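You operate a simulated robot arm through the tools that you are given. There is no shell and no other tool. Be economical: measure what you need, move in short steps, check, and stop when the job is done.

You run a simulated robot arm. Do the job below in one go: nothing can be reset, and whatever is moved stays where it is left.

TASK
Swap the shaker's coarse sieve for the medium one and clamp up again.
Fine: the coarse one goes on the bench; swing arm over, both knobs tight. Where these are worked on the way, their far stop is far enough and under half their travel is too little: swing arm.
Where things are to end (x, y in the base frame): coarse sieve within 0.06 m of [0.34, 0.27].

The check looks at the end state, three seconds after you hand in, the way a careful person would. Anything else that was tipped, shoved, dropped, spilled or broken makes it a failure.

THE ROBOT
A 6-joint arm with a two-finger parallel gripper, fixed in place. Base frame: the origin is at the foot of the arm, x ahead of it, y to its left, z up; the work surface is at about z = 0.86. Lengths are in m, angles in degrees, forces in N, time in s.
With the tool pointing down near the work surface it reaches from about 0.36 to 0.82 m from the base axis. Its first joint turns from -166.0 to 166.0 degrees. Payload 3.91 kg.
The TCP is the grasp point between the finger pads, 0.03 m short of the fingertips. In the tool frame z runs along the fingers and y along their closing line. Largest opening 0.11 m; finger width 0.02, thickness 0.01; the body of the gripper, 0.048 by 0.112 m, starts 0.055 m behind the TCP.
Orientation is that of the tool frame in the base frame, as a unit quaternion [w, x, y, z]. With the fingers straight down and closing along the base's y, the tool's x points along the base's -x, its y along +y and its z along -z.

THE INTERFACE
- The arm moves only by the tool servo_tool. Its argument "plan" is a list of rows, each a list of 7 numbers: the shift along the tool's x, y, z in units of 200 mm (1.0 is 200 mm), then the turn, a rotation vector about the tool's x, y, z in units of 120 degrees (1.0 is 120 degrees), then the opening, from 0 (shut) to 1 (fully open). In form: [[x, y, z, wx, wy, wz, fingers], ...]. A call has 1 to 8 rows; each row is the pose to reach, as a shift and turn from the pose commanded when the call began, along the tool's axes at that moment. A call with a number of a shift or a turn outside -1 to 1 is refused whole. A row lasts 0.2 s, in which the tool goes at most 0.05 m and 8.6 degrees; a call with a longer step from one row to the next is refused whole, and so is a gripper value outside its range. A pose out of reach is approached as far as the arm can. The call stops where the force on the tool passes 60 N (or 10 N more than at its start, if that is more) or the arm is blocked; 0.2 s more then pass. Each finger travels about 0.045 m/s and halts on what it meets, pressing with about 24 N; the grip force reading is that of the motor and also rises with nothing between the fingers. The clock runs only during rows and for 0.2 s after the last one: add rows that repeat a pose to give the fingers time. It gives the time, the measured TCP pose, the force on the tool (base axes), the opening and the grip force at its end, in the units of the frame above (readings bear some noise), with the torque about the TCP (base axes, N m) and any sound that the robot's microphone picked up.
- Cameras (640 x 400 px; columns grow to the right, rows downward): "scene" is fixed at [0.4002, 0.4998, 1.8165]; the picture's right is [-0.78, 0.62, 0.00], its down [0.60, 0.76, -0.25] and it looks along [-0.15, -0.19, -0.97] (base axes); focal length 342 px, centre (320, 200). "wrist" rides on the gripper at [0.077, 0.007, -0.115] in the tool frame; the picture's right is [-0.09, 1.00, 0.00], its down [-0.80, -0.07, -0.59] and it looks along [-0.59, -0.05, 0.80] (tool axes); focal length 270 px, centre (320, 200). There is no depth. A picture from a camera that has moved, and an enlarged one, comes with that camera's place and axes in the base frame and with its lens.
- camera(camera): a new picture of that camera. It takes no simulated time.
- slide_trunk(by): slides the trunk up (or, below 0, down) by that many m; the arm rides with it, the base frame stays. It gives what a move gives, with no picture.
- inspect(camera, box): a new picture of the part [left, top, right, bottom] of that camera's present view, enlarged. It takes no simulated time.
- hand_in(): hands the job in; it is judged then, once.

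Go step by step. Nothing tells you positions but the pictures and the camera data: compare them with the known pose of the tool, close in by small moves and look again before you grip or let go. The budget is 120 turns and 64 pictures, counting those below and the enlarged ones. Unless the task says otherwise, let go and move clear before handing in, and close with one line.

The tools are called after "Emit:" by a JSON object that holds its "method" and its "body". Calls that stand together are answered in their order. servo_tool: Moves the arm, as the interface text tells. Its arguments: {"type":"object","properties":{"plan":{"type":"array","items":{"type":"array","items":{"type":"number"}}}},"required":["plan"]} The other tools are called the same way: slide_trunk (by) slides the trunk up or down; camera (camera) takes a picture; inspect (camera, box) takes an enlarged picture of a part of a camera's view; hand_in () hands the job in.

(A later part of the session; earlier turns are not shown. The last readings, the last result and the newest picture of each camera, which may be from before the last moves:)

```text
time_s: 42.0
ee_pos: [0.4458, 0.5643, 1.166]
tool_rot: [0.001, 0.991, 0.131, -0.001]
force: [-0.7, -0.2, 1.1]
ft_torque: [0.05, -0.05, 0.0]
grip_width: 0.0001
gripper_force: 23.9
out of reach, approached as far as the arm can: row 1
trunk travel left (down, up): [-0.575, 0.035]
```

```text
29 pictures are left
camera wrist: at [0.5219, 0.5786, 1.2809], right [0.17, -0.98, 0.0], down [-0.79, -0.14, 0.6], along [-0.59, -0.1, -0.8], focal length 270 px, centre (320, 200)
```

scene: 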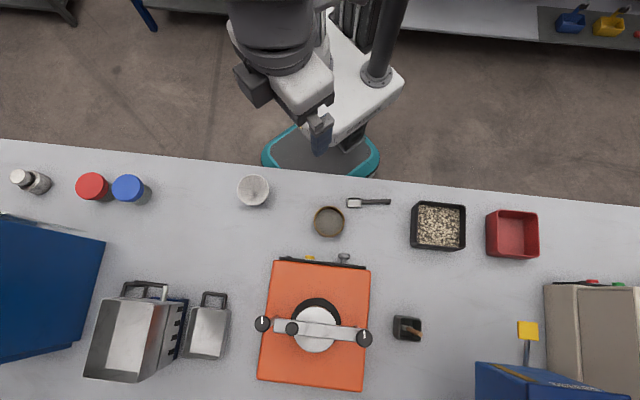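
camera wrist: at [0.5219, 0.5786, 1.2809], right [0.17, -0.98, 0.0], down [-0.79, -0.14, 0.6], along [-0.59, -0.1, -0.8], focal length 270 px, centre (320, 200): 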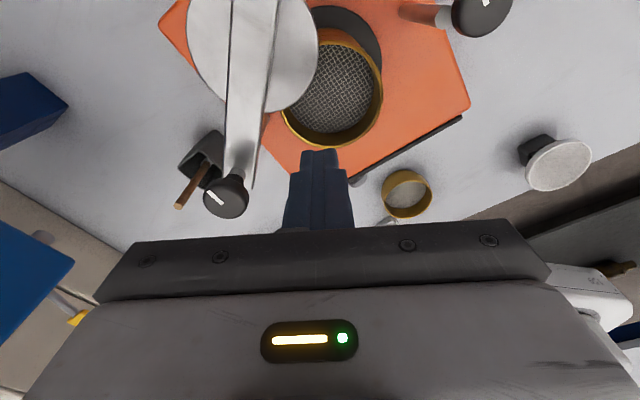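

From here I can push the bar outward with the closed fingers near the pivot.

Emit:
{"method": "servo_tool", "body": {"plan": [[0.05, -0.043, 0.18, 0, 0, 0, 0], [0.05, -0.043, 0.355, 0, 0, 0, 0], [0.083, -0.167, 0.355, 0, 0, 0, 0], [0.108, -0.217, 0.355, 0, 0, 0, 0], [0.134, -0.266, 0.355, 0, 0, 0, 0], [0.142, -0.322, 0.355, 0, 0, 0, 0], [0.1475, -0.378, 0.355, 0, 0, 0, 0], [0.132, -0.462, 0.355, 0, 0, 0, 0]]}}

Emit:
{"method": "camera", "body": {"camera": "wrist"}}

```text
time_s: 43.8
ee_pos: [0.4507, 0.6461, 1.1014]
tool_rot: [-0.002, 0.992, 0.127, 0.002]
force: [36.6, -10.2, 41.9]
ft_torque: [0.07, -1.09, -0.38]
grip_width: 0.0
gripper_force: 23.9
out of reach, approached as far as the arm can: row 8
trunk travel left (down, up): [-0.575, 0.035]
```

```text
28 pictures are left
camera wrist: at [0.5263, 0.6582, 1.2164], right [0.17, -0.99, 0.0], down [-0.79, -0.14, 0.59], along [-0.58, -0.1, -0.81], focal length 270 px, centre (320, 200)
```

wrist: 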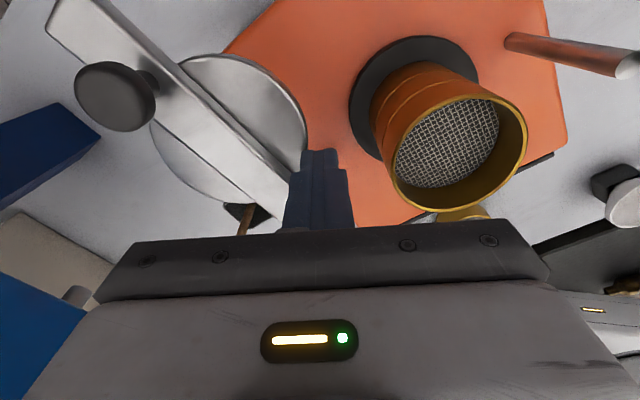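

The arm and its plate are now well clear of the stack. I'll back off, lift and turn the tool to face the sieve squarely.

Emit:
{"method": "servo_tool", "body": {"plan": [[0, 0.15, 0, 0, 0, 0, 0], [0, 0.2, -0.2, 0, 0, 0, 0], [-0.03, 0.3, -0.4, 0, 0, 0.06, 0.2], [-0.07, 0.45, -0.475, 0, 0, 0.12, 0.5], [-0.07, 0.52, -0.475, 0, 0, 0.185, 0.8], [-0.07, 0.52, -0.475, 0, 0, 0.25, 1], [-0.07, 0.52, -0.475, 0, 0, 0.315, 1], [-0.07, 0.52, -0.475, 0, 0, 0.38, 1]]}}

Emit:
{"method": "servo_tool", "body": {"plan": [[0, 0, 0, 0, 0, 0.065, 1], [0, 0, 0, 0, 0, 0.13, 1], [0, 0, 0, 0, 0, 0.195, 1], [0, 0, 0, 0, 0, 0.26, 1], [0, 0, 0, 0, 0, 0.325, 1], [0, 0, 0, 0, 0, 0.39, 1], [0, 0, 0, 0, 0, 0.455, 1], [0, 0, 0, 0, 0, 0.52, 1]]}}

Emit:
{"method": "servo_tool", "body": {"plan": [[0, 0, 0, 0, 0, 0.065, 1], [0, 0, 0, 0, 0, 0.13, 1], [0, 0, 0, 0, 0, 0.195, 1], [0, 0, 0, 0, 0, 0.26, 1], [0, 0, 0, 0, 0, 0.325, 1], [0, 0, 0, 0, 0, 0.35, 1], [0, 0, 0, 0, 0, 0.35, 1]]}}

Emit:
{"method": "camera", "body": {"camera": "wrist"}}

Emit:
{"method": "camera", "body": {"camera": "scene"}}

```text
time_s: 45.6
ee_pos: [0.4579, 0.5502, 1.1865]
tool_rot: [0.004, 0.964, -0.264, -0.002]
force: [-1.4, 0.1, 0.3]
ft_torque: [-0.04, 0.02, 0.0]
grip_width: 0.11
gripper_force: 0.0
trunk travel left (down, up): [-0.575, 0.035]
```

```text
time_s: 47.4
ee_pos: [0.4576, 0.5506, 1.1875]
tool_rot: [-0.004, -0.687, 0.726, -0.001]
force: [-0.1, 0.1, 0.9]
ft_torque: [-0.01, -0.03, 0.01]
grip_width: 0.11
gripper_force: 0.1
trunk travel left (down, up): [-0.575, 0.035]
```

```text
time_s: 49.0
ee_pos: [0.4569, 0.5487, 1.189]
tool_rot: [-0.005, -0.382, 0.924, -0.002]
force: [0.0, 0.1, -0.1]
ft_torque: [-0.02, 0.0, -0.01]
grip_width: 0.1101
gripper_force: 0.1
trunk travel left (down, up): [-0.575, 0.035]
```

```text
27 pictures are left
camera wrist: at [0.3986, 0.501, 1.304], right [-0.64, 0.77, 0.0], down [0.62, 0.52, 0.59], along [0.45, 0.38, -0.81], focal length 270 px, centre (320, 200)
```

wrist: 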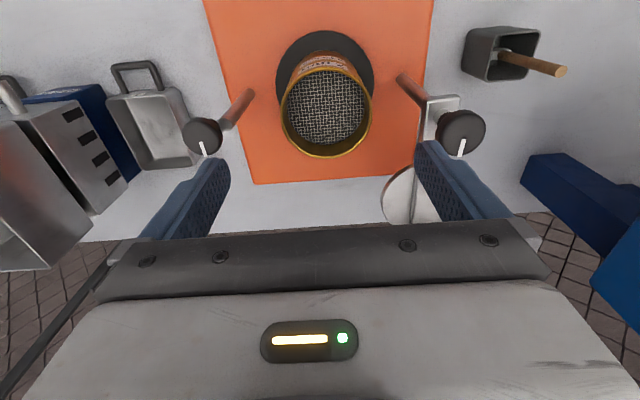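

```text
26 pictures are left
```

scene: 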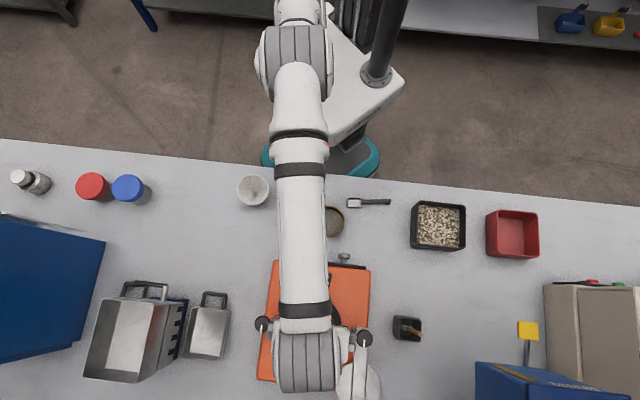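

The arm has swung out about 90°. The coarse sieve's rim is centred near (0.459, 0.558) at z≈1.046, diameter about 0.085; I'll zoom in on the side to judge its height.

Emit:
{"method": "inspect", "body": {"camera": "wrist", "box": [260, 20, 390, 170]}}

```text
2.67 times, centred on (325, 95) of wrist
camera zoom: at [0.3986, 0.501, 1.304], right [-0.64, 0.77, 0.0], down [0.62, 0.52, 0.59], along [0.45, 0.38, -0.81], focal length 721 px, centre (307, 480)
```

zoom: 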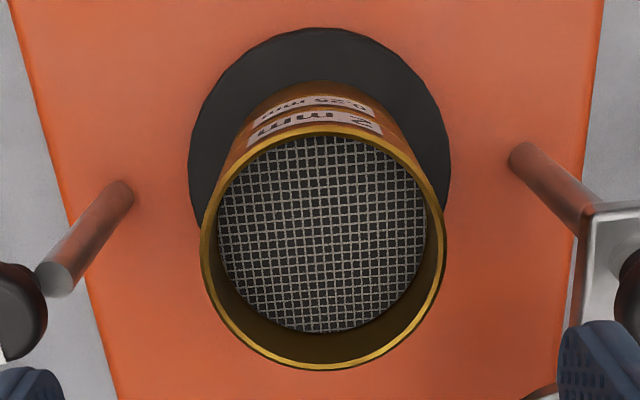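

Emit:
{"method": "servo_tool", "body": {"plan": [[-0.057, 0.021, 0.15, 0, -0.005, 0, 1], [-0.057, 0.021, 0.35, 0, -0.005, 0, 1], [-0.057, 0.021, 0.5, 0, -0.005, 0, 1], [-0.057, 0.021, 0.5, 0, -0.005, 0, 1]]}}

Emit:
{"method": "camera", "body": {"camera": "wrist"}}

```text
time_s: 50.0
ee_pos: [0.4613, 0.5606, 1.0851]
tool_rot: [0.0, -0.382, 0.924, 0.0]
force: [-0.2, -0.5, 0.2]
ft_torque: [-0.01, -0.02, 0.0]
grip_width: 0.1098
gripper_force: 0.0
trunk travel left (down, up): [-0.575, 0.035]
```

```text
24 pictures are left
camera wrist: at [0.4017, 0.5103, 1.1998], right [-0.64, 0.77, 0.0], down [0.62, 0.52, 0.6], along [0.46, 0.38, -0.8], focal length 270 px, centre (320, 200)
```

wrist: 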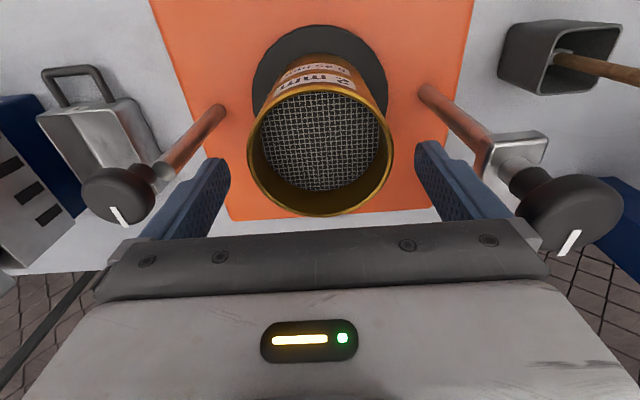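

Centred between the fingers. Lowering 21 mm and closing on the top sieve only.

Emit:
{"method": "servo_tool", "body": {"plan": [[-0.01, 0, 0.105, 0, 0, 0, 1], [-0.01, 0, 0.105, 0, 0, 0, 0.6], [-0.01, 0, 0.105, 0, 0, 0, 0.6], [-0.01, 0, 0.105, 0, 0, 0, 0.6], [-0.01, 0, 0.105, 0, 0, 0, 0.6]]}}

Emit:
{"method": "inspect", "body": {"camera": "wrist", "box": [200, 40, 440, 240]}}

```text
time_s: 51.2
ee_pos: [0.4633, 0.5615, 1.0648]
tool_rot: [0.001, -0.383, 0.924, 0.0]
force: [0.2, -0.5, 3.3]
ft_torque: [-0.03, 0.03, -0.01]
grip_width: 0.0836
gripper_force: 23.9
trunk travel left (down, up): [-0.575, 0.035]
```

```text
2.00 times, centred on (320, 140) of wrist
camera zoom: at [0.4042, 0.5115, 1.1787], right [-0.64, 0.77, 0.0], down [0.62, 0.52, 0.6], along [0.46, 0.38, -0.8], focal length 541 px, centre (320, 320)
```

zoom: 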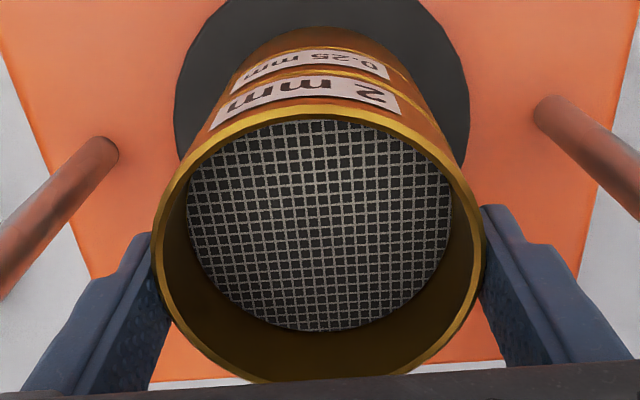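

Gripped at 84 mm. Lifting straight up gently and checking that only the 2 mm sieve comes.

Emit:
{"method": "servo_tool", "body": {"plan": [[0, 0, -0.05, 0, 0, 0, 0.6], [0, 0, -0.12, 0, 0, 0, 0.6], [0, 0, -0.22, 0, 0, 0, 0.6], [0, 0, -0.35, 0, 0, 0, 0.6], [0, 0, -0.35, 0, 0, 0, 0.6]]}}

Emit:
{"method": "inspect", "body": {"camera": "wrist", "box": [160, 0, 480, 240]}}

```text
time_s: 52.4
ee_pos: [0.4638, 0.5603, 1.137]
tool_rot: [0.0, -0.383, 0.924, 0.0]
force: [-1.0, -0.2, -1.4]
ft_torque: [-0.01, 0.02, -0.06]
grip_width: 0.0836
gripper_force: 23.6
trunk travel left (down, up): [-0.575, 0.035]
```

```text
1.67 times, centred on (320, 120) of wrist
camera zoom: at [0.4032, 0.5114, 1.2512], right [-0.64, 0.77, 0.0], down [0.62, 0.52, 0.6], along [0.46, 0.38, -0.8], focal length 450 px, centre (320, 333)
```

zoom: 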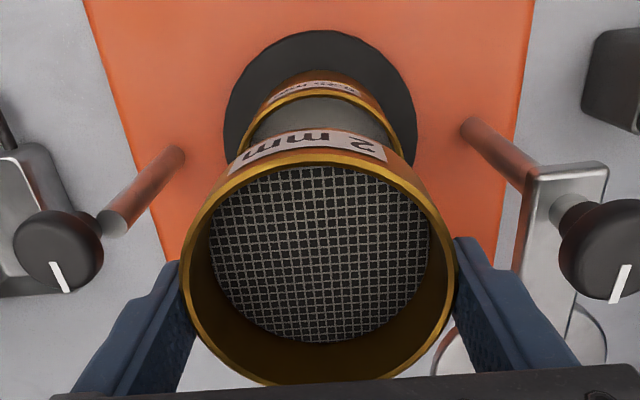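

Only the 2 mm sieve came off; the 0.25 mm one stays. I'll carry it back toward (0.333, 0.28), between the cup and the loose sieve.

Emit:
{"method": "servo_tool", "body": {"plan": [[0.09, -0.033, -0.05, 0, 0, 0.0675, 0.6], [0.18, -0.066, -0.05, 0, 0, 0.135, 0.6], [0.27, -0.099, -0.05, 0, 0, 0.2025, 0.6], [0.36, -0.132, -0.05, 0, 0, 0.27, 0.6], [0.45, -0.165, -0.05, 0, 0, 0.3375, 0.6], [0.54, -0.198, -0.05, 0, 0, 0.405, 0.6], [0.63, -0.231, -0.05, 0, 0, 0.4725, 0.6], [0.73, -0.264, -0.05, 0, 0, 0.54, 0.6]]}}

Emit:
{"method": "servo_tool", "body": {"plan": [[0.014, -0.15, 0.1, 0, 0, 0, 0.6], [0.028, -0.31, 0.22, 0, 0, 0, 0.6], [0.042, -0.47, 0.35, 0, 0, 0, 0.6], [0.056, -0.63, 0.5, 0, 0, 0, 0.6], [0.068, -0.77, 0.65, 0, 0, 0, 0.6], [0.068, -0.77, 0.65, 0, 0, 0, 0.6]]}}

Emit:
{"method": "camera", "body": {"camera": "wrist"}}

Emit:
{"method": "inspect", "body": {"camera": "scene", "box": [200, 140, 420, 280]}}

```text
time_s: 54.2
ee_pos: [0.396, 0.4184, 1.1483]
tool_rot: [0.002, 0.172, 0.985, 0.0]
force: [-0.3, -0.4, -1.4]
ft_torque: [0.03, -0.02, -0.01]
grip_width: 0.0836
gripper_force: 23.9
trunk travel left (down, up): [-0.575, 0.035]
```

```text
time_s: 55.6
ee_pos: [0.3333, 0.2802, 1.0178]
tool_rot: [0.0, 0.172, 0.985, 0.001]
force: [-0.5, -0.5, -0.3]
ft_torque: [0.01, -0.02, 0.0]
grip_width: 0.0837
gripper_force: 24.4
trunk travel left (down, up): [-0.575, 0.035]
```

```text
21 pictures are left
camera wrist: at [0.2635, 0.3126, 1.1331], right [0.42, 0.91, 0.0], down [0.73, -0.34, 0.6], along [0.54, -0.25, -0.8], focal length 270 px, centre (320, 200)
```

wrist: 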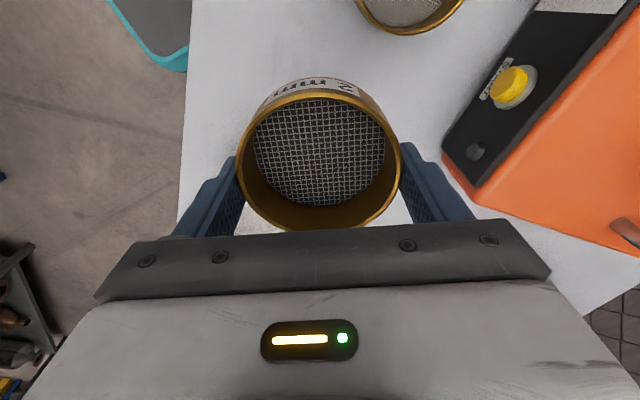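

```text
2.86 times, centred on (310, 210) of scene
camera zoom: at [0.4002, 0.4998, 1.8165], right [-0.78, 0.62, 0.0], down [0.6, 0.76, -0.25], along [-0.15, -0.19, -0.97], focal length 977 px, centre (349, 171)
```

zoom: 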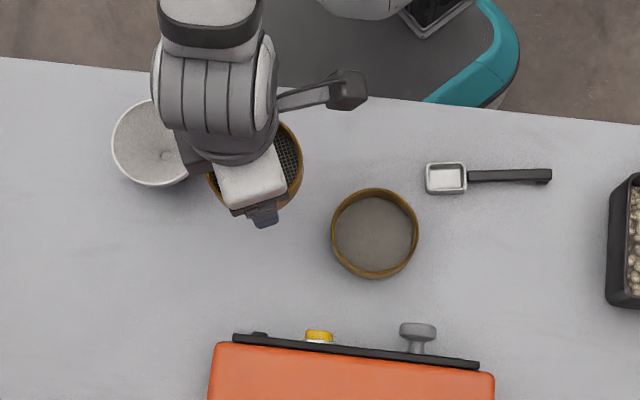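

The drop spot is clear. Descending, then the last centimetre slowly.

Emit:
{"method": "servo_tool", "body": {"plan": [[0, 0, 0.18, 0, 0, 0, 0.6], [0, 0, 0.36, 0, 0, 0, 0.6], [0, 0, 0.5, 0, 0, 0, 0.6], [0, 0, 0.54, 0, 0, 0, 0.6], [0, 0, 0.56, 0, 0, 0, 0.6]]}}

Emit:
{"method": "servo_tool", "body": {"plan": [[0, 0, 0.015, 0, 0, 0, 0.6], [0, 0, 0.03, 0, 0, 0, 0.6], [0, 0, 0.03, 0, 0, 0, 0.6]]}}

```text
time_s: 56.8
ee_pos: [0.3312, 0.2804, 0.9053]
tool_rot: [0.002, 0.172, 0.985, 0.001]
force: [-1.5, -3.2, 23.2]
ft_torque: [-0.31, 0.21, -0.01]
grip_width: 0.084
gripper_force: 24.1
trunk travel left (down, up): [-0.575, 0.035]
```

```text
time_s: 57.6
ee_pos: [0.3327, 0.2823, 0.8992]
tool_rot: [0.002, 0.172, 0.985, 0.002]
force: [-1.8, -2.2, 21.7]
ft_torque: [-0.29, 0.2, 0.0]
grip_width: 0.0835
gripper_force: 23.9
trunk travel left (down, up): [-0.575, 0.035]
```

Contact at about z=0.905, so the sieve is resting on the bench. Opening and lifting clear.

Emit:
{"method": "servo_tool", "body": {"plan": [[0, 0, 0, 0, 0, 0, 0.85], [0, 0, 0, 0, 0, 0, 0.95], [0, 0, -0.1, 0, 0, 0, 0.95], [0, 0, -0.3, 0, 0, 0, 0.95], [0, 0, -0.5, 0, 0, 0, 0.95], [0, 0, -0.5, 0, 0, 0, 1]]}}

Emit:
{"method": "camera", "body": {"camera": "wrist"}}

```text
time_s: 59.0
ee_pos: [0.334, 0.2841, 0.998]
tool_rot: [0.001, 0.172, 0.985, 0.001]
force: [0.0, 0.5, 0.0]
ft_torque: [0.0, 0.0, 0.0]
grip_width: 0.1101
gripper_force: 0.1
trunk travel left (down, up): [-0.575, 0.035]
```

```text
19 pictures are left
camera wrist: at [0.2635, 0.3161, 1.1125], right [0.42, 0.91, 0.0], down [0.73, -0.34, 0.59], along [0.54, -0.25, -0.8], focal length 270 px, centre (320, 200)
```

wrist: 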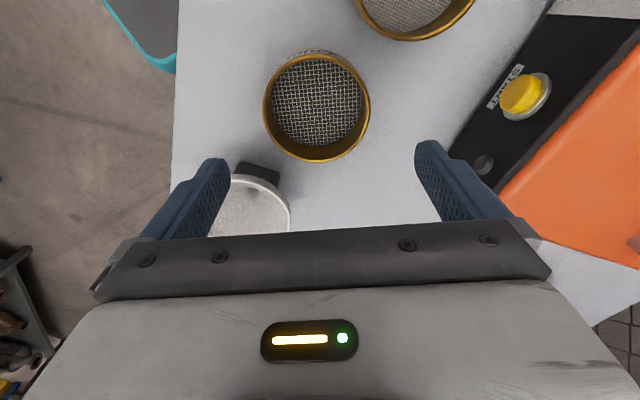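

The coarse sieve stands at about (0.33, 0.283). I'll move above the loose sieve near (0.278, 0.379) for a look.

Emit:
{"method": "servo_tool", "body": {"plan": [[0.142, 0.117, -0.05, 0, 0, 0.055, 1], [0.284, 0.234, -0.05, 0, 0, 0.11, 1], [0.426, 0.35, -0.05, 0, 0, 0.167, 1], [0.426, 0.35, -0.05, 0, 0, 0.167, 1]]}}

Emit:
{"method": "camera", "body": {"camera": "wrist"}}

```text
time_s: 60.0
ee_pos: [0.2764, 0.3773, 1.0081]
tool_rot: [0.0, 0.341, 0.94, 0.001]
force: [-0.6, -0.1, -0.2]
ft_torque: [0.01, -0.02, 0.02]
grip_width: 0.11
gripper_force: 0.1
trunk travel left (down, up): [-0.575, 0.035]
```

```text
18 pictures are left
camera wrist: at [0.2218, 0.4317, 1.122], right [0.71, 0.71, 0.0], down [0.57, -0.57, 0.59], along [0.42, -0.42, -0.8], focal length 270 px, centre (320, 200)
```

wrist: 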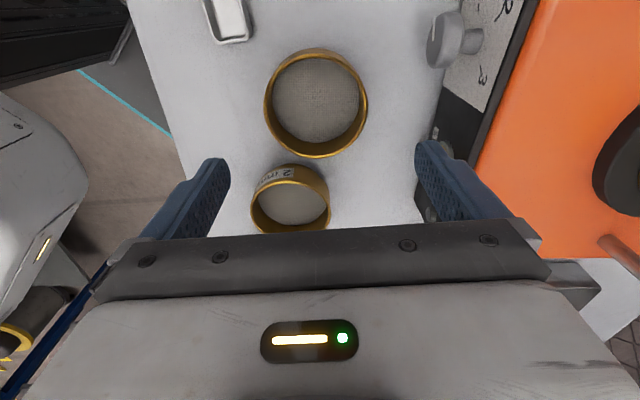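

Loose sieve centre refined to about (0.270, 0.379). I'll correct, descend and check before closing.

Emit:
{"method": "servo_tool", "body": {"plan": [[0.033, -0.015, 0.15, 0, 0, 0, 1], [0.033, -0.015, 0.35, 0, 0, 0, 1], [0.033, -0.015, 0.515, 0, 0, 0, 1], [0.033, -0.015, 0.515, 0, 0, 0, 1]]}}

Emit:
{"method": "camera", "body": {"camera": "wrist"}}

```text
time_s: 61.0
ee_pos: [0.2716, 0.3791, 0.9036]
tool_rot: [0.0, 0.341, 0.94, 0.001]
force: [0.0, -0.2, 0.4]
ft_torque: [-0.01, 0.01, 0.02]
grip_width: 0.11
gripper_force: 0.0
trunk travel left (down, up): [-0.575, 0.035]
```

```text
17 pictures are left
camera wrist: at [0.216, 0.4329, 1.0187], right [0.71, 0.71, 0.0], down [0.57, -0.57, 0.59], along [0.42, -0.42, -0.8], focal length 270 px, centre (320, 200)
```

wrist: 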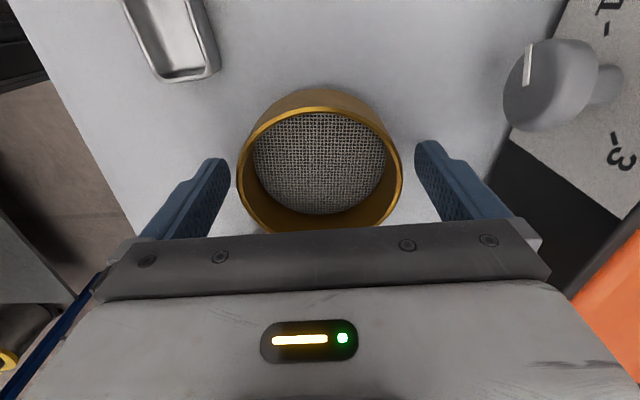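

Well centred and the same height relation as before. Closing and lifting.

Emit:
{"method": "servo_tool", "body": {"plan": [[0, 0, 0, 0, 0, 0, 0.6], [0, 0, 0, 0, 0, 0, 0.6], [0, 0, 0, 0, 0, 0, 0.6], [0, 0, 0, 0, 0, 0, 0.6], [0, 0, -0.1, 0, 0, 0, 0.6], [0, 0, -0.3, 0, 0, 0, 0.6], [0, 0, -0.5, 0, 0, 0, 0.6], [0, 0, -0.5, 0, 0, 0, 0.6]]}}

Emit:
{"method": "camera", "body": {"camera": "wrist"}}

```text
time_s: 62.8
ee_pos: [0.2702, 0.3764, 1.0065]
tool_rot: [0.0, 0.341, 0.94, 0.0]
force: [-0.4, -0.2, -0.8]
ft_torque: [0.0, 0.01, 0.02]
grip_width: 0.0819
gripper_force: 23.7
trunk travel left (down, up): [-0.575, 0.035]
```

```text
16 pictures are left
camera wrist: at [0.2158, 0.4312, 1.1202], right [0.71, 0.71, 0.0], down [0.57, -0.57, 0.59], along [0.42, -0.42, -0.8], focal length 270 px, centre (320, 200)
```

wrist: 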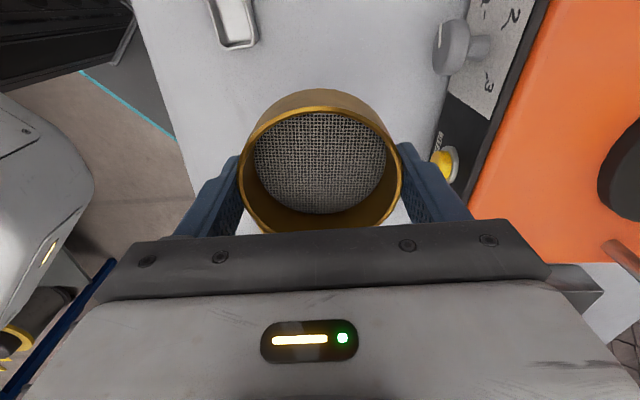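

The medium sieve is held (82 mm). I'll raise it, turn back to 45° and carry it above the stack.

Emit:
{"method": "servo_tool", "body": {"plan": [[0, 0, -0.2, 0, 0, -0.0665, 0.6], [0, 0, -0.4, 0, 0, -0.133, 0.6], [0, 0, -0.6, 0, 0, -0.2, 0.6], [0, 0, -0.75, 0, 0, -0.266, 0.6], [0, 0, -0.75, 0, 0, -0.3325, 0.6], [0, 0, -0.75, 0, 0, -0.4, 0.6], [0, 0, -0.75, 0, 0, -0.4655, 0.6], [0, 0, -0.75, 0, 0, -0.532, 0.6]]}}

Emit:
{"method": "servo_tool", "body": {"plan": [[-0.18, 0.065, 0, 0, 0, -0.036, 0.6], [-0.36, 0.13, 0, 0, 0, -0.072, 0.6], [-0.54, 0.195, 0, 0, 0, -0.108, 0.6], [-0.72, 0.26, 0, 0, 0, -0.144, 0.6], [-0.9, 0.325, 0, 0, 0, -0.177, 0.6], [-0.9, 0.325, 0, 0, 0, -0.177, 0.6]]}}

```text
time_s: 64.6
ee_pos: [0.2679, 0.3767, 1.1561]
tool_rot: [0.001, -0.21, 0.978, 0.0]
force: [0.5, -0.6, -1.4]
ft_torque: [0.02, 0.05, 0.0]
grip_width: 0.0825
gripper_force: 24.0
trunk travel left (down, up): [-0.575, 0.035]
```

```text
time_s: 66.0
ee_pos: [0.4079, 0.5112, 1.1589]
tool_rot: [0.002, -0.386, 0.922, 0.0]
force: [-0.2, -0.3, -0.8]
ft_torque: [0.0, 0.0, 0.04]
grip_width: 0.0823
gripper_force: 24.2
trunk travel left (down, up): [-0.575, 0.035]
```

Emit:
{"method": "servo_tool", "body": {"plan": [[-0.171, -0.01, 0, 0, 0, 0, 0.6], [-0.342, -0.02, 0, 0, 0, 0, 0.6], [-0.342, -0.02, 0.15, 0, 0, 0, 0.6], [-0.342, -0.02, 0.3, 0, 0, 0, 0.6], [-0.342, -0.02, 0.3, 0, 0, 0, 0.6]]}}

Emit:
{"method": "inspect", "body": {"camera": "wrist", "box": [200, 40, 440, 240]}}

Emit:
{"method": "inspect", "body": {"camera": "wrist", "box": [260, 40, 380, 115]}}

```text
time_s: 67.2
ee_pos: [0.4585, 0.5556, 1.0959]
tool_rot: [0.001, -0.386, 0.923, 0.0]
force: [-0.2, 0.5, -1.3]
ft_torque: [-0.01, -0.06, -0.02]
grip_width: 0.0823
gripper_force: 24.1
trunk travel left (down, up): [-0.575, 0.035]
```

```text
2.00 times, centred on (320, 140) of wrist
camera zoom: at [0.3993, 0.505, 1.2097], right [-0.65, 0.76, 0.0], down [0.61, 0.52, 0.6], along [0.46, 0.39, -0.8], focal length 541 px, centre (320, 320)
```

zoom: 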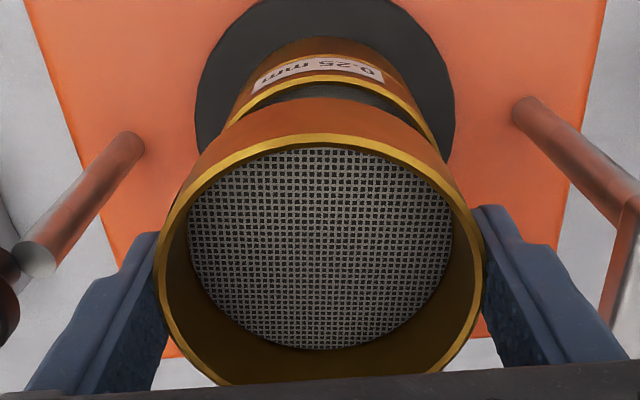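

```text
5.33 times, centred on (320, 78) of wrist
camera zoom: at [0.3993, 0.505, 1.2097], right [-0.65, 0.76, 0.0], down [0.61, 0.52, 0.6], along [0.46, 0.39, -0.8], focal length 1442 px, centre (320, 853)
```

zoom: 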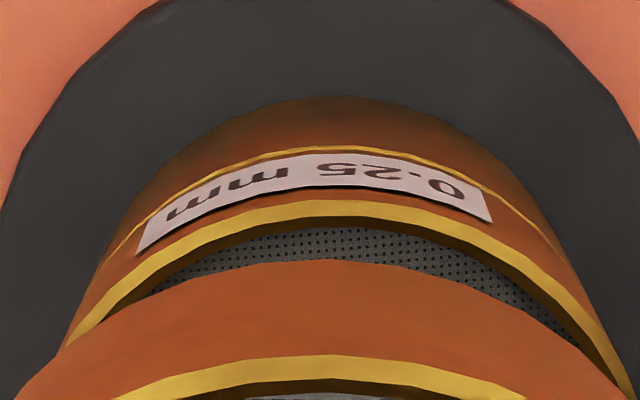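

Held sieve is about 3–4 mm too far forward and 2 mm to one side of the stack below it. I'll correct and lower slowly until it seats.

Emit:
{"method": "servo_tool", "body": {"plan": [[0.018, 0.009, 0, 0, 0, 0, 0.6], [0.018, 0.009, 0.05, 0, 0, 0, 0.6], [0.018, 0.009, 0.08, 0, 0, 0, 0.6], [0.018, 0.009, 0.1, 0, 0, 0, 0.6], [0.018, 0.009, 0.1, 0, 0, 0, 0.6]]}}

Emit:
{"method": "inspect", "body": {"camera": "wrist", "box": [200, 40, 440, 240]}}

```text
time_s: 68.4
ee_pos: [0.4543, 0.554, 1.0754]
tool_rot: [0.001, -0.386, 0.923, 0.0]
force: [0.9, -0.4, 1.9]
ft_torque: [0.02, 0.1, 0.03]
grip_width: 0.0824
gripper_force: 24.3
trunk travel left (down, up): [-0.575, 0.035]
```

```text
2.00 times, centred on (320, 140) of wrist
camera zoom: at [0.3945, 0.5045, 1.1898], right [-0.65, 0.76, 0.0], down [0.61, 0.52, 0.6], along [0.46, 0.39, -0.8], focal length 541 px, centre (320, 320)
```

zoom: 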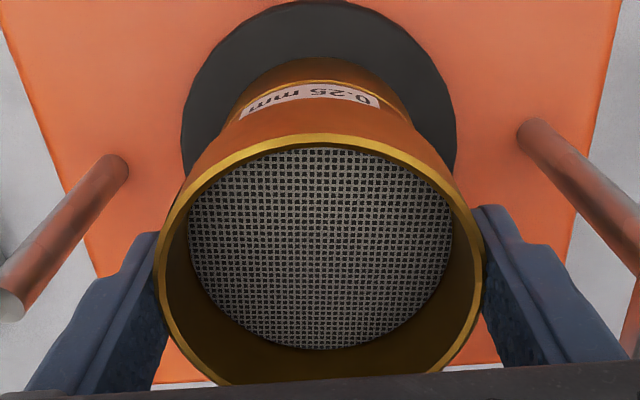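

Lateral alignment is good now. Lowering the last 7–9 mm until contact.

Emit:
{"method": "servo_tool", "body": {"plan": [[0, 0, 0.015, 0, 0, 0, 0.6], [0, 0, 0.03, 0, 0, 0, 0.6], [0, 0, 0.04, 0, 0, 0, 0.6], [0, 0, 0.04, 0, 0, 0, 0.6]]}}

Emit:
{"method": "inspect", "body": {"camera": "wrist", "box": [200, 40, 440, 240]}}

```text
time_s: 69.4
ee_pos: [0.4532, 0.5528, 1.0693]
tool_rot: [0.002, -0.385, 0.923, 0.001]
force: [7.0, 4.2, 21.5]
ft_torque: [0.2, -0.03, -0.06]
grip_width: 0.0826
gripper_force: 24.0
trunk travel left (down, up): [-0.575, 0.035]
```

```text
2.00 times, centred on (320, 140) of wrist
camera zoom: at [0.3936, 0.5028, 1.1831], right [-0.65, 0.76, 0.0], down [0.61, 0.52, 0.6], along [0.46, 0.39, -0.8], focal length 541 px, centre (320, 320)
```

zoom: 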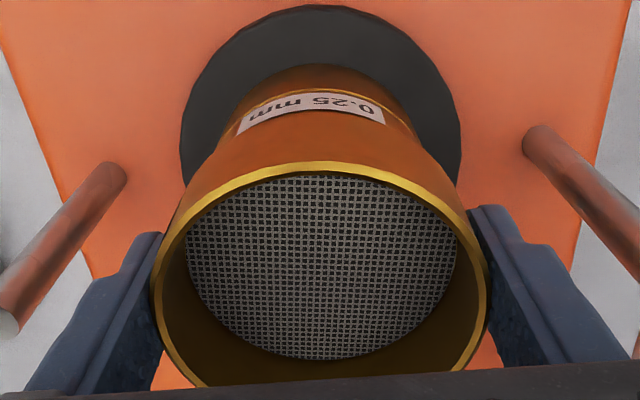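

The rim is now at z≈1.053 and centred like the coarse one was, so it has seated. Releasing and lifting clear.

Emit:
{"method": "servo_tool", "body": {"plan": [[0, 0, 0, 0, 0, 0, 0.85], [0, 0, 0, 0, 0, 0, 1], [0, 0, 0, 0, 0, 0, 1], [0, 0, -0.1, 0, 0, 0, 1], [0, 0, -0.3, 0, 0, 0, 1], [0, 0, -0.5, 0, 0, 0, 1], [0, 0, -0.5, 0, 0, 0, 1]]}}

Emit:
{"method": "camera", "body": {"camera": "wrist"}}

```text
time_s: 71.0
ee_pos: [0.4519, 0.5516, 1.1703]
tool_rot: [0.001, -0.385, 0.923, 0.0]
force: [0.2, -0.1, 0.0]
ft_torque: [0.0, -0.01, -0.01]
grip_width: 0.1102
gripper_force: 0.0
trunk travel left (down, up): [-0.575, 0.035]
```

```text
11 pictures are left
camera wrist: at [0.3928, 0.5025, 1.2841], right [-0.65, 0.76, 0.0], down [0.61, 0.52, 0.6], along [0.45, 0.38, -0.8], focal length 270 px, centre (320, 200)
```

wrist: 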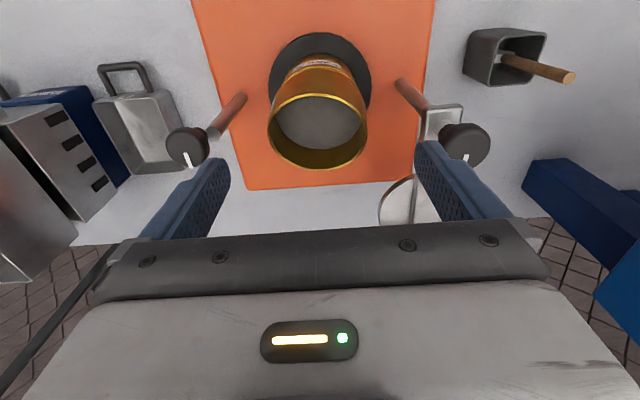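

The medium sieve is seated squarely. Next I'll raise the trunk slightly for reach, then bring the closed fingers round the pivot side to the outer side of the swung bar.

Emit:
{"method": "slide_trunk", "body": {"by": 0.034}}

Emit:
{"method": "servo_tool", "body": {"plan": [[0.07, 0.18, 0.05, 0, 0, 0, 0.6], [0.14, 0.37, 0.15, 0, 0, 0, 0.2], [0.205, 0.549, 0.2, 0, 0, 0, 0], [0.055, 0.7, 0.2, 0, 0, 0, 0], [-0.097, 0.848, 0.2, 0, 0, 0, 0], [-0.097, 0.848, 0.38, 0, 0, 0, 0], [-0.097, 0.848, 0.56, 0, 0, 0, 0], [-0.097, 0.848, 0.56, 0, 0, 0, 0]]}}

Emit:
{"method": "camera", "body": {"camera": "wrist"}}

```text
time_s: 71.8
ee_pos: [0.4518, 0.5531, 1.2031]
tool_rot: [0.001, -0.385, 0.923, 0.001]
force: [-0.6, 0.4, 0.1]
ft_torque: [-0.05, -0.01, 0.01]
grip_width: 0.1101
gripper_force: 0.2
trunk travel left (down, up): [-0.609, 0.001]
```

```text
time_s: 73.6
ee_pos: [0.3457, 0.6844, 1.0898]
tool_rot: [0.001, -0.386, 0.923, 0.0]
force: [-0.4, -0.3, 0.8]
ft_torque: [-0.01, 0.0, 0.05]
grip_width: 0.0
gripper_force: 23.6
trunk travel left (down, up): [-0.609, 0.001]
```

```text
10 pictures are left
camera wrist: at [0.2862, 0.6337, 1.2036], right [-0.65, 0.76, 0.0], down [0.61, 0.52, 0.6], along [0.46, 0.39, -0.8], focal length 270 px, centre (320, 200)
```

wrist: 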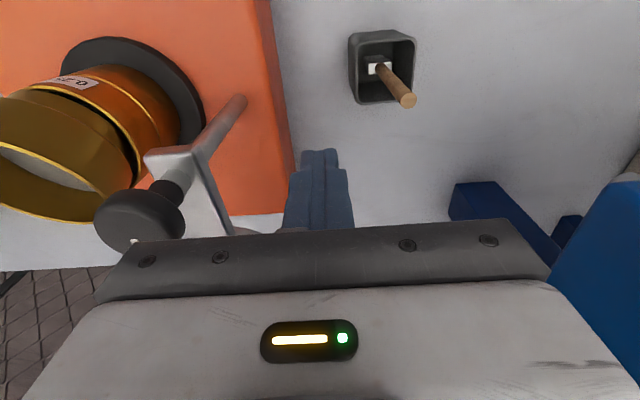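

The stack in this view looks like the medium sieve may not be flush. I'll zoom in.

Emit:
{"method": "inspect", "body": {"camera": "wrist", "box": [0, 30, 240, 240]}}

```text
1.90 times, centred on (120, 135) of wrist
camera zoom: at [0.2862, 0.6337, 1.2036], right [-0.65, 0.76, 0.0], down [0.61, 0.52, 0.6], along [0.46, 0.39, -0.8], focal length 515 px, centre (701, 324)
```

zoom: 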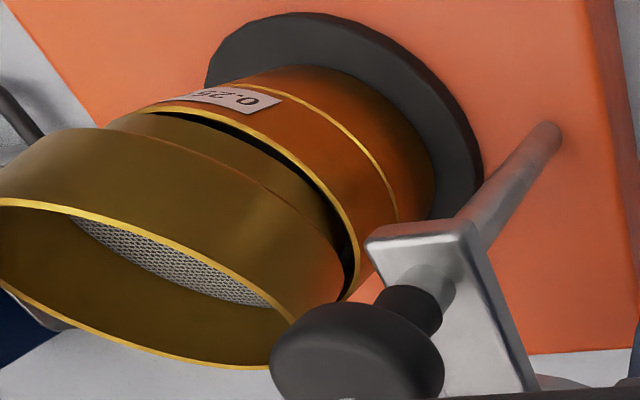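

The medium sieve is tilted: its robot-side edge rides on the rim below. I'll go back, grip it across the radial direction so the pads straighten it, and reseat it.

Emit:
{"method": "servo_tool", "body": {"plan": [[0, 0, -0.24, 0, 0, 0, 0], [0, 0, -0.5, 0, 0, 0, 0], [0.006, -0.2, -0.5, 0, 0, 0.06, 0.2], [0.012, -0.4, -0.5, 0, 0, 0.12, 0.5], [0.018, -0.6, -0.5, 0, 0, 0.18, 0.8], [0.026, -0.8, -0.5, 0, 0, 0.24, 1], [0.026, -0.848, -0.5, 0, 0, 0.3, 1], [0.026, -0.848, -0.5, 0, 0, 0.36, 1]]}}

Emit:
{"method": "servo_tool", "body": {"plan": [[0, 0, 0, 0, 0, 0.065, 1], [0, 0, 0, 0, 0, 0.13, 1], [0, 0, 0, 0, 0, 0.195, 1], [0, 0, 0, 0, 0, 0.26, 1], [0, 0, 0, 0, 0, 0.325, 1], [0, 0, 0, 0, 0, 0.39, 1], [0, 0, 0, 0, 0, 0.39, 1]]}}

Emit:
{"method": "camera", "body": {"camera": "wrist"}}

```text
refused: row 2 steps farther than a row can; nothing moved
```

```text
time_s: 75.2
ee_pos: [0.3442, 0.6844, 1.0897]
tool_rot: [0.001, 0.014, 1.0, 0.002]
force: [-0.1, 0.1, -0.6]
ft_torque: [0.03, 0.0, 0.01]
grip_width: 0.11
gripper_force: 0.1
trunk travel left (down, up): [-0.609, 0.001]
```

```text
8 pictures are left
camera wrist: at [0.2678, 0.6935, 1.2059], right [0.12, 0.99, 0.0], down [0.8, -0.09, 0.6], along [0.59, -0.07, -0.8], focal length 270 px, centre (320, 200)
```

wrist: 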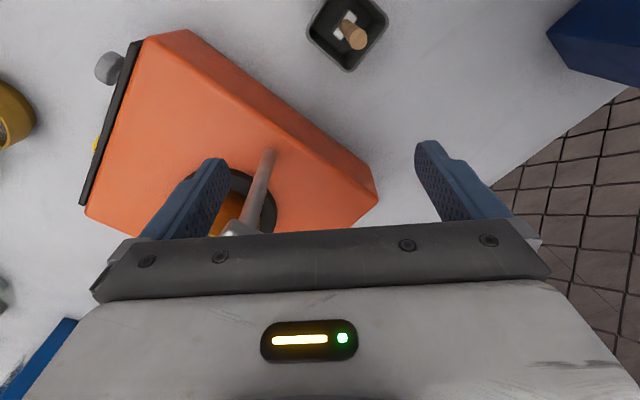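

One row was too long and the call was refused, so only the in-place turn happened, with no contact. Lifting now, then going above the sieve.

Emit:
{"method": "servo_tool", "body": {"plan": [[0, 0, -0.2, 0, 0, 0, 1], [0, 0, -0.4, 0, 0, 0, 1], [0, 0, -0.5, 0, 0, 0.06, 1], [-0.153, -0.15, -0.5, 0, 0, 0.12, 1], [-0.306, -0.3, -0.5, 0, 0, 0.18, 1], [-0.459, -0.45, -0.5, 0, 0, 0.24, 1], [-0.612, -0.598, -0.5, 0, 0, 0.3, 1], [-0.612, -0.598, -0.5, 0, 0, 0.362, 1]]}}

Emit:
{"method": "camera", "body": {"camera": "wrist"}}

```text
time_s: 77.0
ee_pos: [0.4625, 0.5626, 1.1891]
tool_rot: [0.0, 0.383, 0.924, 0.001]
force: [-0.4, 0.4, 0.1]
ft_torque: [0.0, 0.01, 0.0]
grip_width: 0.1102
gripper_force: 0.1
trunk travel left (down, up): [-0.609, 0.001]
```

```text
7 pictures are left
camera wrist: at [0.4121, 0.6221, 1.3042], right [0.77, 0.64, 0.0], down [0.51, -0.62, 0.59], along [0.38, -0.46, -0.8], focal length 270 px, centre (320, 200)
```

wrist: 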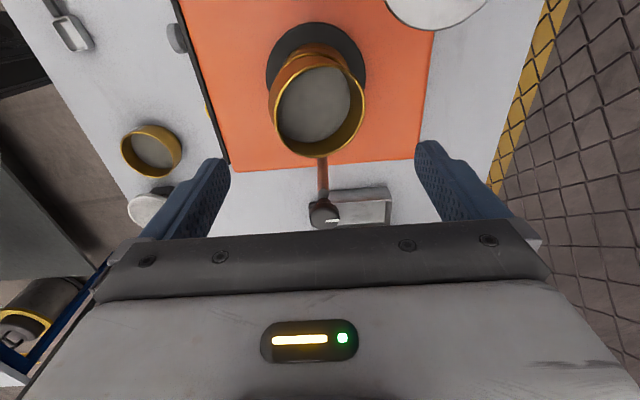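

The view confirms the tilt, with the robot side high. I'll lower the open fingers around it and close radially.

Emit:
{"method": "servo_tool", "body": {"plan": [[0, -0.006, 0.2, 0, 0, 0, 1], [0, -0.006, 0.4, 0, 0, 0, 1], [0, -0.006, 0.595, 0, 0, 0, 1], [0, -0.006, 0.595, 0, 0, 0, 0.9], [0, -0.006, 0.595, 0, 0, 0, 0.8], [0, -0.006, 0.595, 0, 0, 0, 0.7], [0, -0.006, 0.595, 0, 0, 0, 0.6], [0, -0.006, 0.595, 0, 0, 0, 0.6]]}}

Emit:
{"method": "inspect", "body": {"camera": "wrist", "box": [200, 20, 440, 240]}}

```text
time_s: 78.8
ee_pos: [0.4651, 0.564, 1.0719]
tool_rot: [0.0, 0.383, 0.924, 0.001]
force: [-1.6, -1.2, 0.2]
ft_torque: [-0.06, 0.0, 0.0]
grip_width: 0.0863
gripper_force: 23.4
trunk travel left (down, up): [-0.609, 0.001]
```

```text
1.82 times, centred on (320, 130) of wrist
camera zoom: at [0.4147, 0.623, 1.1876], right [0.77, 0.64, 0.0], down [0.52, -0.62, 0.59], along [0.38, -0.45, -0.8], focal length 491 px, centre (320, 327)
```

zoom: 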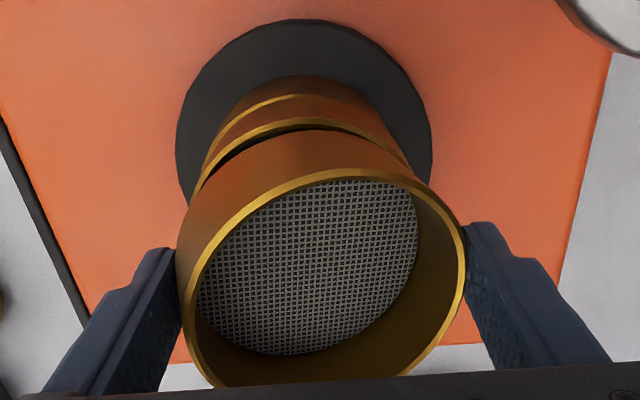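

The sieve still leans because it's resting on the rim. I'll lift it a little so the pads can square it up, and read the grip width.

Emit:
{"method": "servo_tool", "body": {"plan": [[0, 0, -0.05, 0, 0, 0, 0.6], [0, 0, -0.1, 0, 0, 0, 0.6], [0, 0, -0.15, 0, 0, 0, 0.5], [0, 0, -0.15, 0, 0, 0, 0.5]]}}

```text
time_s: 79.8
ee_pos: [0.4637, 0.5623, 1.1008]
tool_rot: [0.001, 0.382, 0.924, 0.001]
force: [-0.2, 0.0, -1.4]
ft_torque: [0.01, 0.02, 0.03]
grip_width: 0.0865
gripper_force: 24.3
trunk travel left (down, up): [-0.609, 0.001]
```

The grip still holds it slightly tilted. I'll take it back to its old bench spot to set it flat, then regrip it square and centred.

Emit:
{"method": "servo_tool", "body": {"plan": [[0, 0, -0.2, 0, 0, 0, 0.5], [0.012, -0.2, -0.2, 0, 0, 0, 0.5], [0.024, -0.4, -0.2, 0, 0, 0, 0.5], [0.036, -0.6, -0.2, 0, 0, 0, 0.5], [0.05, -0.8, -0.2, 0, 0, 0, 0.5], [0.06, -0.98, -0.2, 0, 0, 0, 0.5]]}}

Emit:
{"method": "servo_tool", "body": {"plan": [[0.016, -0.15, 0.1, 0, 0, 0, 0.5], [0.032, -0.314, 0.22, 0, 0, 0, 0.5], [0.032, -0.314, 0.44, 0, 0, 0, 0.5], [0.032, -0.314, 0.66, 0, 0, 0, 0.5], [0.032, -0.314, 0.88, 0, 0, 0, 0.5], [0.032, -0.314, 0.98, 0, 0, 0, 0.5], [0.032, -0.314, 0.98, 0, 0, 0, 0.5]]}}

```text
time_s: 81.2
ee_pos: [0.3174, 0.4299, 1.145]
tool_rot: [0.0, 0.382, 0.924, 0.001]
force: [0.1, 0.1, -0.3]
ft_torque: [0.01, -0.01, 0.02]
grip_width: 0.0863
gripper_force: 24.0
trunk travel left (down, up): [-0.609, 0.001]
```

```text
time_s: 82.8
ee_pos: [0.2712, 0.3902, 0.9446]
tool_rot: [0.0, 0.383, 0.924, 0.001]
force: [0.4, 0.0, -1.7]
ft_torque: [0.03, 0.0, -0.01]
grip_width: 0.0863
gripper_force: 24.2
trunk travel left (down, up): [-0.609, 0.001]
```

Now lowering the last stretch slowly to bench contact.

Emit:
{"method": "servo_tool", "body": {"plan": [[0, 0, 0.06, 0, 0, 0, 0.5], [0, 0, 0.12, 0, 0, 0, 0.5], [0, 0, 0.16, 0, 0, 0, 0.5], [0, 0, 0.19, 0, 0, 0, 0.5], [0, 0, 0.19, 0, 0, 0, 0.5]]}}

```text
time_s: 84.0
ee_pos: [0.2661, 0.3923, 0.9073]
tool_rot: [0.0, 0.382, 0.924, 0.002]
force: [-2.8, 0.6, 9.5]
ft_torque: [0.05, -0.17, 0.0]
grip_width: 0.0857
gripper_force: 23.2
trunk travel left (down, up): [-0.609, 0.001]
```

Emit:
{"method": "servo_tool", "body": {"plan": [[0, 0, 0.015, 0, 0, 0, 0.5], [0, 0, 0.03, 0, 0, 0, 0.5], [0, 0, 0.03, 0, 0, 0, 0.5]]}}

Emit:
{"method": "servo_tool", "body": {"plan": [[0, 0, 0, 0, 0, 0, 0.8], [0, 0, 0, 0, 0, 0, 0.9], [0, 0, 0, 0, 0, 0, 0.9], [0, 0, 0, 0, 0, 0, 0.55], [0, 0, 0, 0, 0, 0, 0.55], [0, 0, 0, 0, 0, 0, 0.55], [0, 0, 0, 0, 0, 0, 0.55]]}}

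```text
time_s: 84.8
ee_pos: [0.2679, 0.3894, 0.9024]
tool_rot: [0.0, 0.382, 0.924, 0.0]
force: [-0.2, -0.3, -1.0]
ft_torque: [0.01, 0.05, -0.01]
grip_width: 0.0826
gripper_force: 24.0
trunk travel left (down, up): [-0.609, 0.001]
```

```text
time_s: 86.4
ee_pos: [0.2677, 0.3906, 0.9012]
tool_rot: [0.0, 0.384, 0.923, 0.0]
force: [-0.6, 0.5, -0.4]
ft_torque: [0.03, 0.01, -0.03]
grip_width: 0.0815
gripper_force: 24.0
trunk travel left (down, up): [-0.609, 0.001]
```

It's flat now (82 mm). I'll open, lift, turn 90° and squeeze the other way to centre it.

Emit:
{"method": "servo_tool", "body": {"plan": [[0, 0, 0, 0, 0, 0, 0.8], [0, 0, 0, 0, 0, 0, 0.95], [0, 0, -0.2, 0, 0, 0, 0.95], [0, 0, -0.4, 0, 0, 0, 0.95], [0, 0, -0.45, 0, 0, -0.065, 0.95], [0, 0, -0.45, 0, 0, -0.13, 0.95], [0, 0, -0.45, 0, 0, -0.195, 0.95], [0, 0, -0.45, 0, 0, -0.26, 0.95]]}}

Emit:
{"method": "servo_tool", "body": {"plan": [[0, 0, 0, 0, 0, -0.065, 1], [0, 0, 0, 0, 0, -0.13, 1], [0, 0, 0, 0, 0, -0.195, 1], [0, 0, 0, 0, 0, -0.26, 1], [0, 0, 0, 0, 0, -0.325, 1], [0, 0, 0, 0, 0, -0.39, 1], [0, 0, 0, 0, 0, -0.455, 1], [0, 0, 0, 0, 0, -0.49, 1]]}}

Emit:
{"method": "camera", "body": {"camera": "wrist"}}

```text
time_s: 88.2
ee_pos: [0.2678, 0.3927, 0.9916]
tool_rot: [0.001, 0.119, 0.993, 0.001]
force: [-0.1, -0.1, -0.4]
ft_torque: [-0.02, 0.02, 0.02]
grip_width: 0.1043
gripper_force: 0.0
trunk travel left (down, up): [-0.609, 0.001]
```

```text
time_s: 90.0
ee_pos: [0.2669, 0.3907, 0.9918]
tool_rot: [0.001, -0.384, 0.923, 0.0]
force: [-0.4, -0.6, 0.5]
ft_torque: [0.0, 0.0, 0.01]
grip_width: 0.1101
gripper_force: 0.0
trunk travel left (down, up): [-0.609, 0.001]
```

```text
5 pictures are left
camera wrist: at [0.2083, 0.3418, 1.1066], right [-0.64, 0.77, 0.0], down [0.61, 0.52, 0.6], along [0.46, 0.38, -0.8], focal length 270 px, centre (320, 200)
```

wrist: 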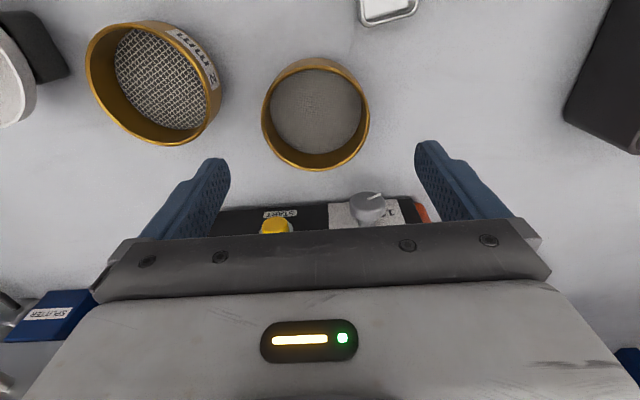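

Flat and nearly centred. Descending with a small lateral correction, then closing.

Emit:
{"method": "servo_tool", "body": {"plan": [[0, -0.015, 0.05, 0, 0, 0, 0.92], [0, -0.015, 0.25, 0, 0, 0, 0.92], [0, -0.015, 0.446, 0, 0, 0, 0.92], [0, -0.015, 0.446, 0, 0, 0, 0.6], [0, -0.015, 0.446, 0, 0, 0, 0.6], [0, -0.015, 0.446, 0, 0, 0, 0.6], [0, -0.015, 0.446, 0, 0, 0, 0.6]]}}

```text
time_s: 91.6
ee_pos: [0.2679, 0.39, 0.9039]
tool_rot: [0.001, -0.383, 0.924, 0.0]
force: [0.1, 0.2, -1.1]
ft_torque: [-0.02, 0.0, -0.03]
grip_width: 0.0833
gripper_force: 23.9
trunk travel left (down, up): [-0.609, 0.001]
```

Gripped squarely at 83 mm. Lifting and carrying it to the stack.

Emit:
{"method": "servo_tool", "body": {"plan": [[0, 0, -0.1, 0, 0, 0, 0.6], [0, 0, -0.32, 0, 0, 0, 0.6], [0, 0, -0.54, 0, 0, 0, 0.6], [0, 0, -0.76, 0, 0, 0, 0.6], [0, 0, -0.98, 0, 0, 0, 0.6]]}}

Emit:
{"method": "servo_tool", "body": {"plan": [[-0.05, 0, -0.15, 0, 0, 0, 0.6], [-0.25, -0.016, -0.2, 0, 0, 0, 0.6], [-0.45, -0.032, -0.2, 0, 0, 0, 0.6], [-0.65, -0.048, -0.2, 0, 0, 0, 0.6], [-0.85, -0.064, -0.2, 0, 0, 0, 0.6], [-0.98, -0.08, -0.2, 0, 0, 0, 0.6]]}}

```text
time_s: 92.8
ee_pos: [0.269, 0.3891, 1.1014]
tool_rot: [0.001, -0.382, 0.924, 0.0]
force: [-0.6, -0.1, -1.8]
ft_torque: [-0.02, 0.01, 0.01]
grip_width: 0.0834
gripper_force: 24.4
trunk travel left (down, up): [-0.609, 0.001]
```

```text
time_s: 94.2
ee_pos: [0.4172, 0.5121, 1.1434]
tool_rot: [0.001, -0.384, 0.923, 0.0]
force: [-0.8, 0.8, -2.0]
ft_torque: [0.0, 0.05, 0.0]
grip_width: 0.0833
gripper_force: 23.9
trunk travel left (down, up): [-0.609, 0.001]
```

Emit:
{"method": "servo_tool", "body": {"plan": [[-0.16, 0.008, 0, 0, 0, 0, 0.6], [-0.314, 0.015, 0, 0, 0, 0, 0.6], [-0.314, 0.015, 0.15, 0, 0, 0, 0.6], [-0.314, 0.015, 0.24, 0, 0, 0, 0.6], [-0.314, 0.015, 0.24, 0, 0, 0, 0.6]]}}

```text
time_s: 95.4
ee_pos: [0.461, 0.5627, 1.0929]
tool_rot: [0.001, -0.382, 0.924, 0.001]
force: [0.2, -0.1, -1.3]
ft_torque: [-0.01, 0.0, 0.0]
grip_width: 0.0832
gripper_force: 24.1
trunk travel left (down, up): [-0.609, 0.001]
```

Emit:
{"method": "servo_tool", "body": {"plan": [[0, 0, 0, 0, 0, 0, 0.6]]}}

Emit:
{"method": "servo_tool", "body": {"plan": [[0, 0, 0, 0, 0, 0, 0.6]]}}

Emit:
{"method": "servo_tool", "body": {"plan": [[0, 0, 0, 0, 0, 0, 0.6]]}}

```text
time_s: 95.8
ee_pos: [0.4623, 0.5633, 1.0934]
tool_rot: [0.001, -0.382, 0.924, 0.001]
force: [-0.5, -0.8, -1.5]
ft_torque: [-0.01, 0.01, -0.02]
grip_width: 0.0832
gripper_force: 24.4
trunk travel left (down, up): [-0.609, 0.001]
```

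```text
time_s: 96.2
ee_pos: [0.4625, 0.5634, 1.093]
tool_rot: [0.001, -0.383, 0.924, 0.0]
force: [-0.7, 0.3, -0.8]
ft_torque: [0.0, 0.02, -0.01]
grip_width: 0.0833
gripper_force: 24.5
trunk travel left (down, up): [-0.609, 0.001]
```

```text
time_s: 96.6
ee_pos: [0.4614, 0.5628, 1.0939]
tool_rot: [0.001, -0.382, 0.924, 0.001]
force: [0.7, 0.1, -1.5]
ft_torque: [0.0, 0.01, 0.02]
grip_width: 0.0832
gripper_force: 24.1
trunk travel left (down, up): [-0.609, 0.001]
```

The averaged pose is about 5 mm too far forward; correcting, then lowering in small steps while watching the force.

Emit:
{"method": "servo_tool", "body": {"plan": [[0.0245, -0.0065, 0, 0, 0, 0, 0.6], [0.0245, -0.0065, 0.04, 0, 0, 0, 0.6], [0.0245, -0.0065, 0.07, 0, 0, 0, 0.6], [0.0245, -0.0065, 0.07, 0, 0, 0, 0.6]]}}

Emit:
{"method": "servo_tool", "body": {"plan": [[0, 0, 0.01, 0, 0, 0, 0.6], [0, 0, 0.02, 0, 0, 0, 0.6], [0, 0, 0.02, 0, 0, 0, 0.6]]}}

```text
time_s: 97.6
ee_pos: [0.4593, 0.5598, 1.0785]
tool_rot: [0.0, -0.383, 0.924, 0.001]
force: [0.4, 0.7, -1.6]
ft_torque: [0.01, 0.02, -0.01]
grip_width: 0.0834
gripper_force: 24.7
trunk travel left (down, up): [-0.609, 0.001]
```

```text
time_s: 98.4
ee_pos: [0.4586, 0.5596, 1.0739]
tool_rot: [0.002, -0.383, 0.924, 0.001]
force: [1.8, 1.6, 8.8]
ft_torque: [0.24, 0.22, -0.09]
grip_width: 0.0832
gripper_force: 24.4
trunk travel left (down, up): [-0.609, 0.001]
```

Contact at z≈1.074, and the torque says it touches only on the right-knob side. I'll lift slightly, shift 2 mm the other way and lower again.

Emit:
{"method": "servo_tool", "body": {"plan": [[0, 0, -0.02, 0, 0, 0, 0.6], [0, -0.01, -0.02, 0, 0, 0, 0.6], [0, -0.01, -0.005, 0, 0, 0, 0.6], [0, -0.01, 0.005, 0, 0, 0, 0.6], [0, -0.01, 0.005, 0, 0, 0, 0.6]]}}

```text
time_s: 99.6
ee_pos: [0.4606, 0.5592, 1.0715]
tool_rot: [0.001, -0.383, 0.924, 0.0]
force: [-0.1, 0.0, -1.0]
ft_torque: [-0.01, -0.01, -0.02]
grip_width: 0.0831
gripper_force: 24.0
trunk travel left (down, up): [-0.609, 0.001]
```

No contact now at 1.0715, so it's entering the rim. Continuing down slowly.

Emit:
{"method": "servo_tool", "body": {"plan": [[0, 0, 0.01, 0, 0, 0, 0.6], [0, 0, 0.02, 0, 0, 0, 0.6], [0, 0, 0.02, 0, 0, 0, 0.6]]}}

```text
time_s: 100.4
ee_pos: [0.4607, 0.559, 1.0676]
tool_rot: [0.001, -0.382, 0.924, 0.0]
force: [1.0, -0.6, -1.5]
ft_torque: [0.01, -0.01, 0.01]
grip_width: 0.0834
gripper_force: 23.7
trunk travel left (down, up): [-0.609, 0.001]
```

Emit:
{"method": "servo_tool", "body": {"plan": [[0, 0, 0.01, 0, 0, 0, 0.6], [0, 0, 0.02, 0, 0, 0, 0.6], [0, 0, 0.02, 0, 0, 0, 0.6]]}}

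```text
time_s: 101.2
ee_pos: [0.4607, 0.5573, 1.0646]
tool_rot: [0.001, -0.383, 0.924, 0.001]
force: [0.3, 0.6, -1.0]
ft_torque: [0.01, 0.01, -0.03]
grip_width: 0.0833
gripper_force: 23.7
trunk travel left (down, up): [-0.609, 0.001]
```

Emit:
{"method": "servo_tool", "body": {"plan": [[0, 0, 0.01, 0, 0, 0, 0.6], [0, 0, 0.02, 0, 0, 0, 0.6], [0, 0, 0.02, 0, 0, 0, 0.6]]}}

Emit:
{"method": "servo_tool", "body": {"plan": [[0, 0, 0.01, 0, 0, 0, 0.6], [0, 0, 0.015, 0, 0, 0, 0.6], [0, 0, 0.015, 0, 0, 0, 0.6]]}}

```text
time_s: 102.0
ee_pos: [0.4612, 0.5575, 1.0613]
tool_rot: [0.002, -0.383, 0.924, 0.0]
force: [1.6, 0.6, 0.8]
ft_torque: [0.08, 0.02, -0.04]
grip_width: 0.0831
gripper_force: 24.5
trunk travel left (down, up): [-0.609, 0.001]
```

```text
time_s: 102.8
ee_pos: [0.4608, 0.558, 1.0598]
tool_rot: [0.004, -0.383, 0.924, 0.003]
force: [1.0, 5.3, 19.6]
ft_torque: [0.82, 0.58, -0.15]
grip_width: 0.083
gripper_force: 24.5
trunk travel left (down, up): [-0.609, 0.001]
```

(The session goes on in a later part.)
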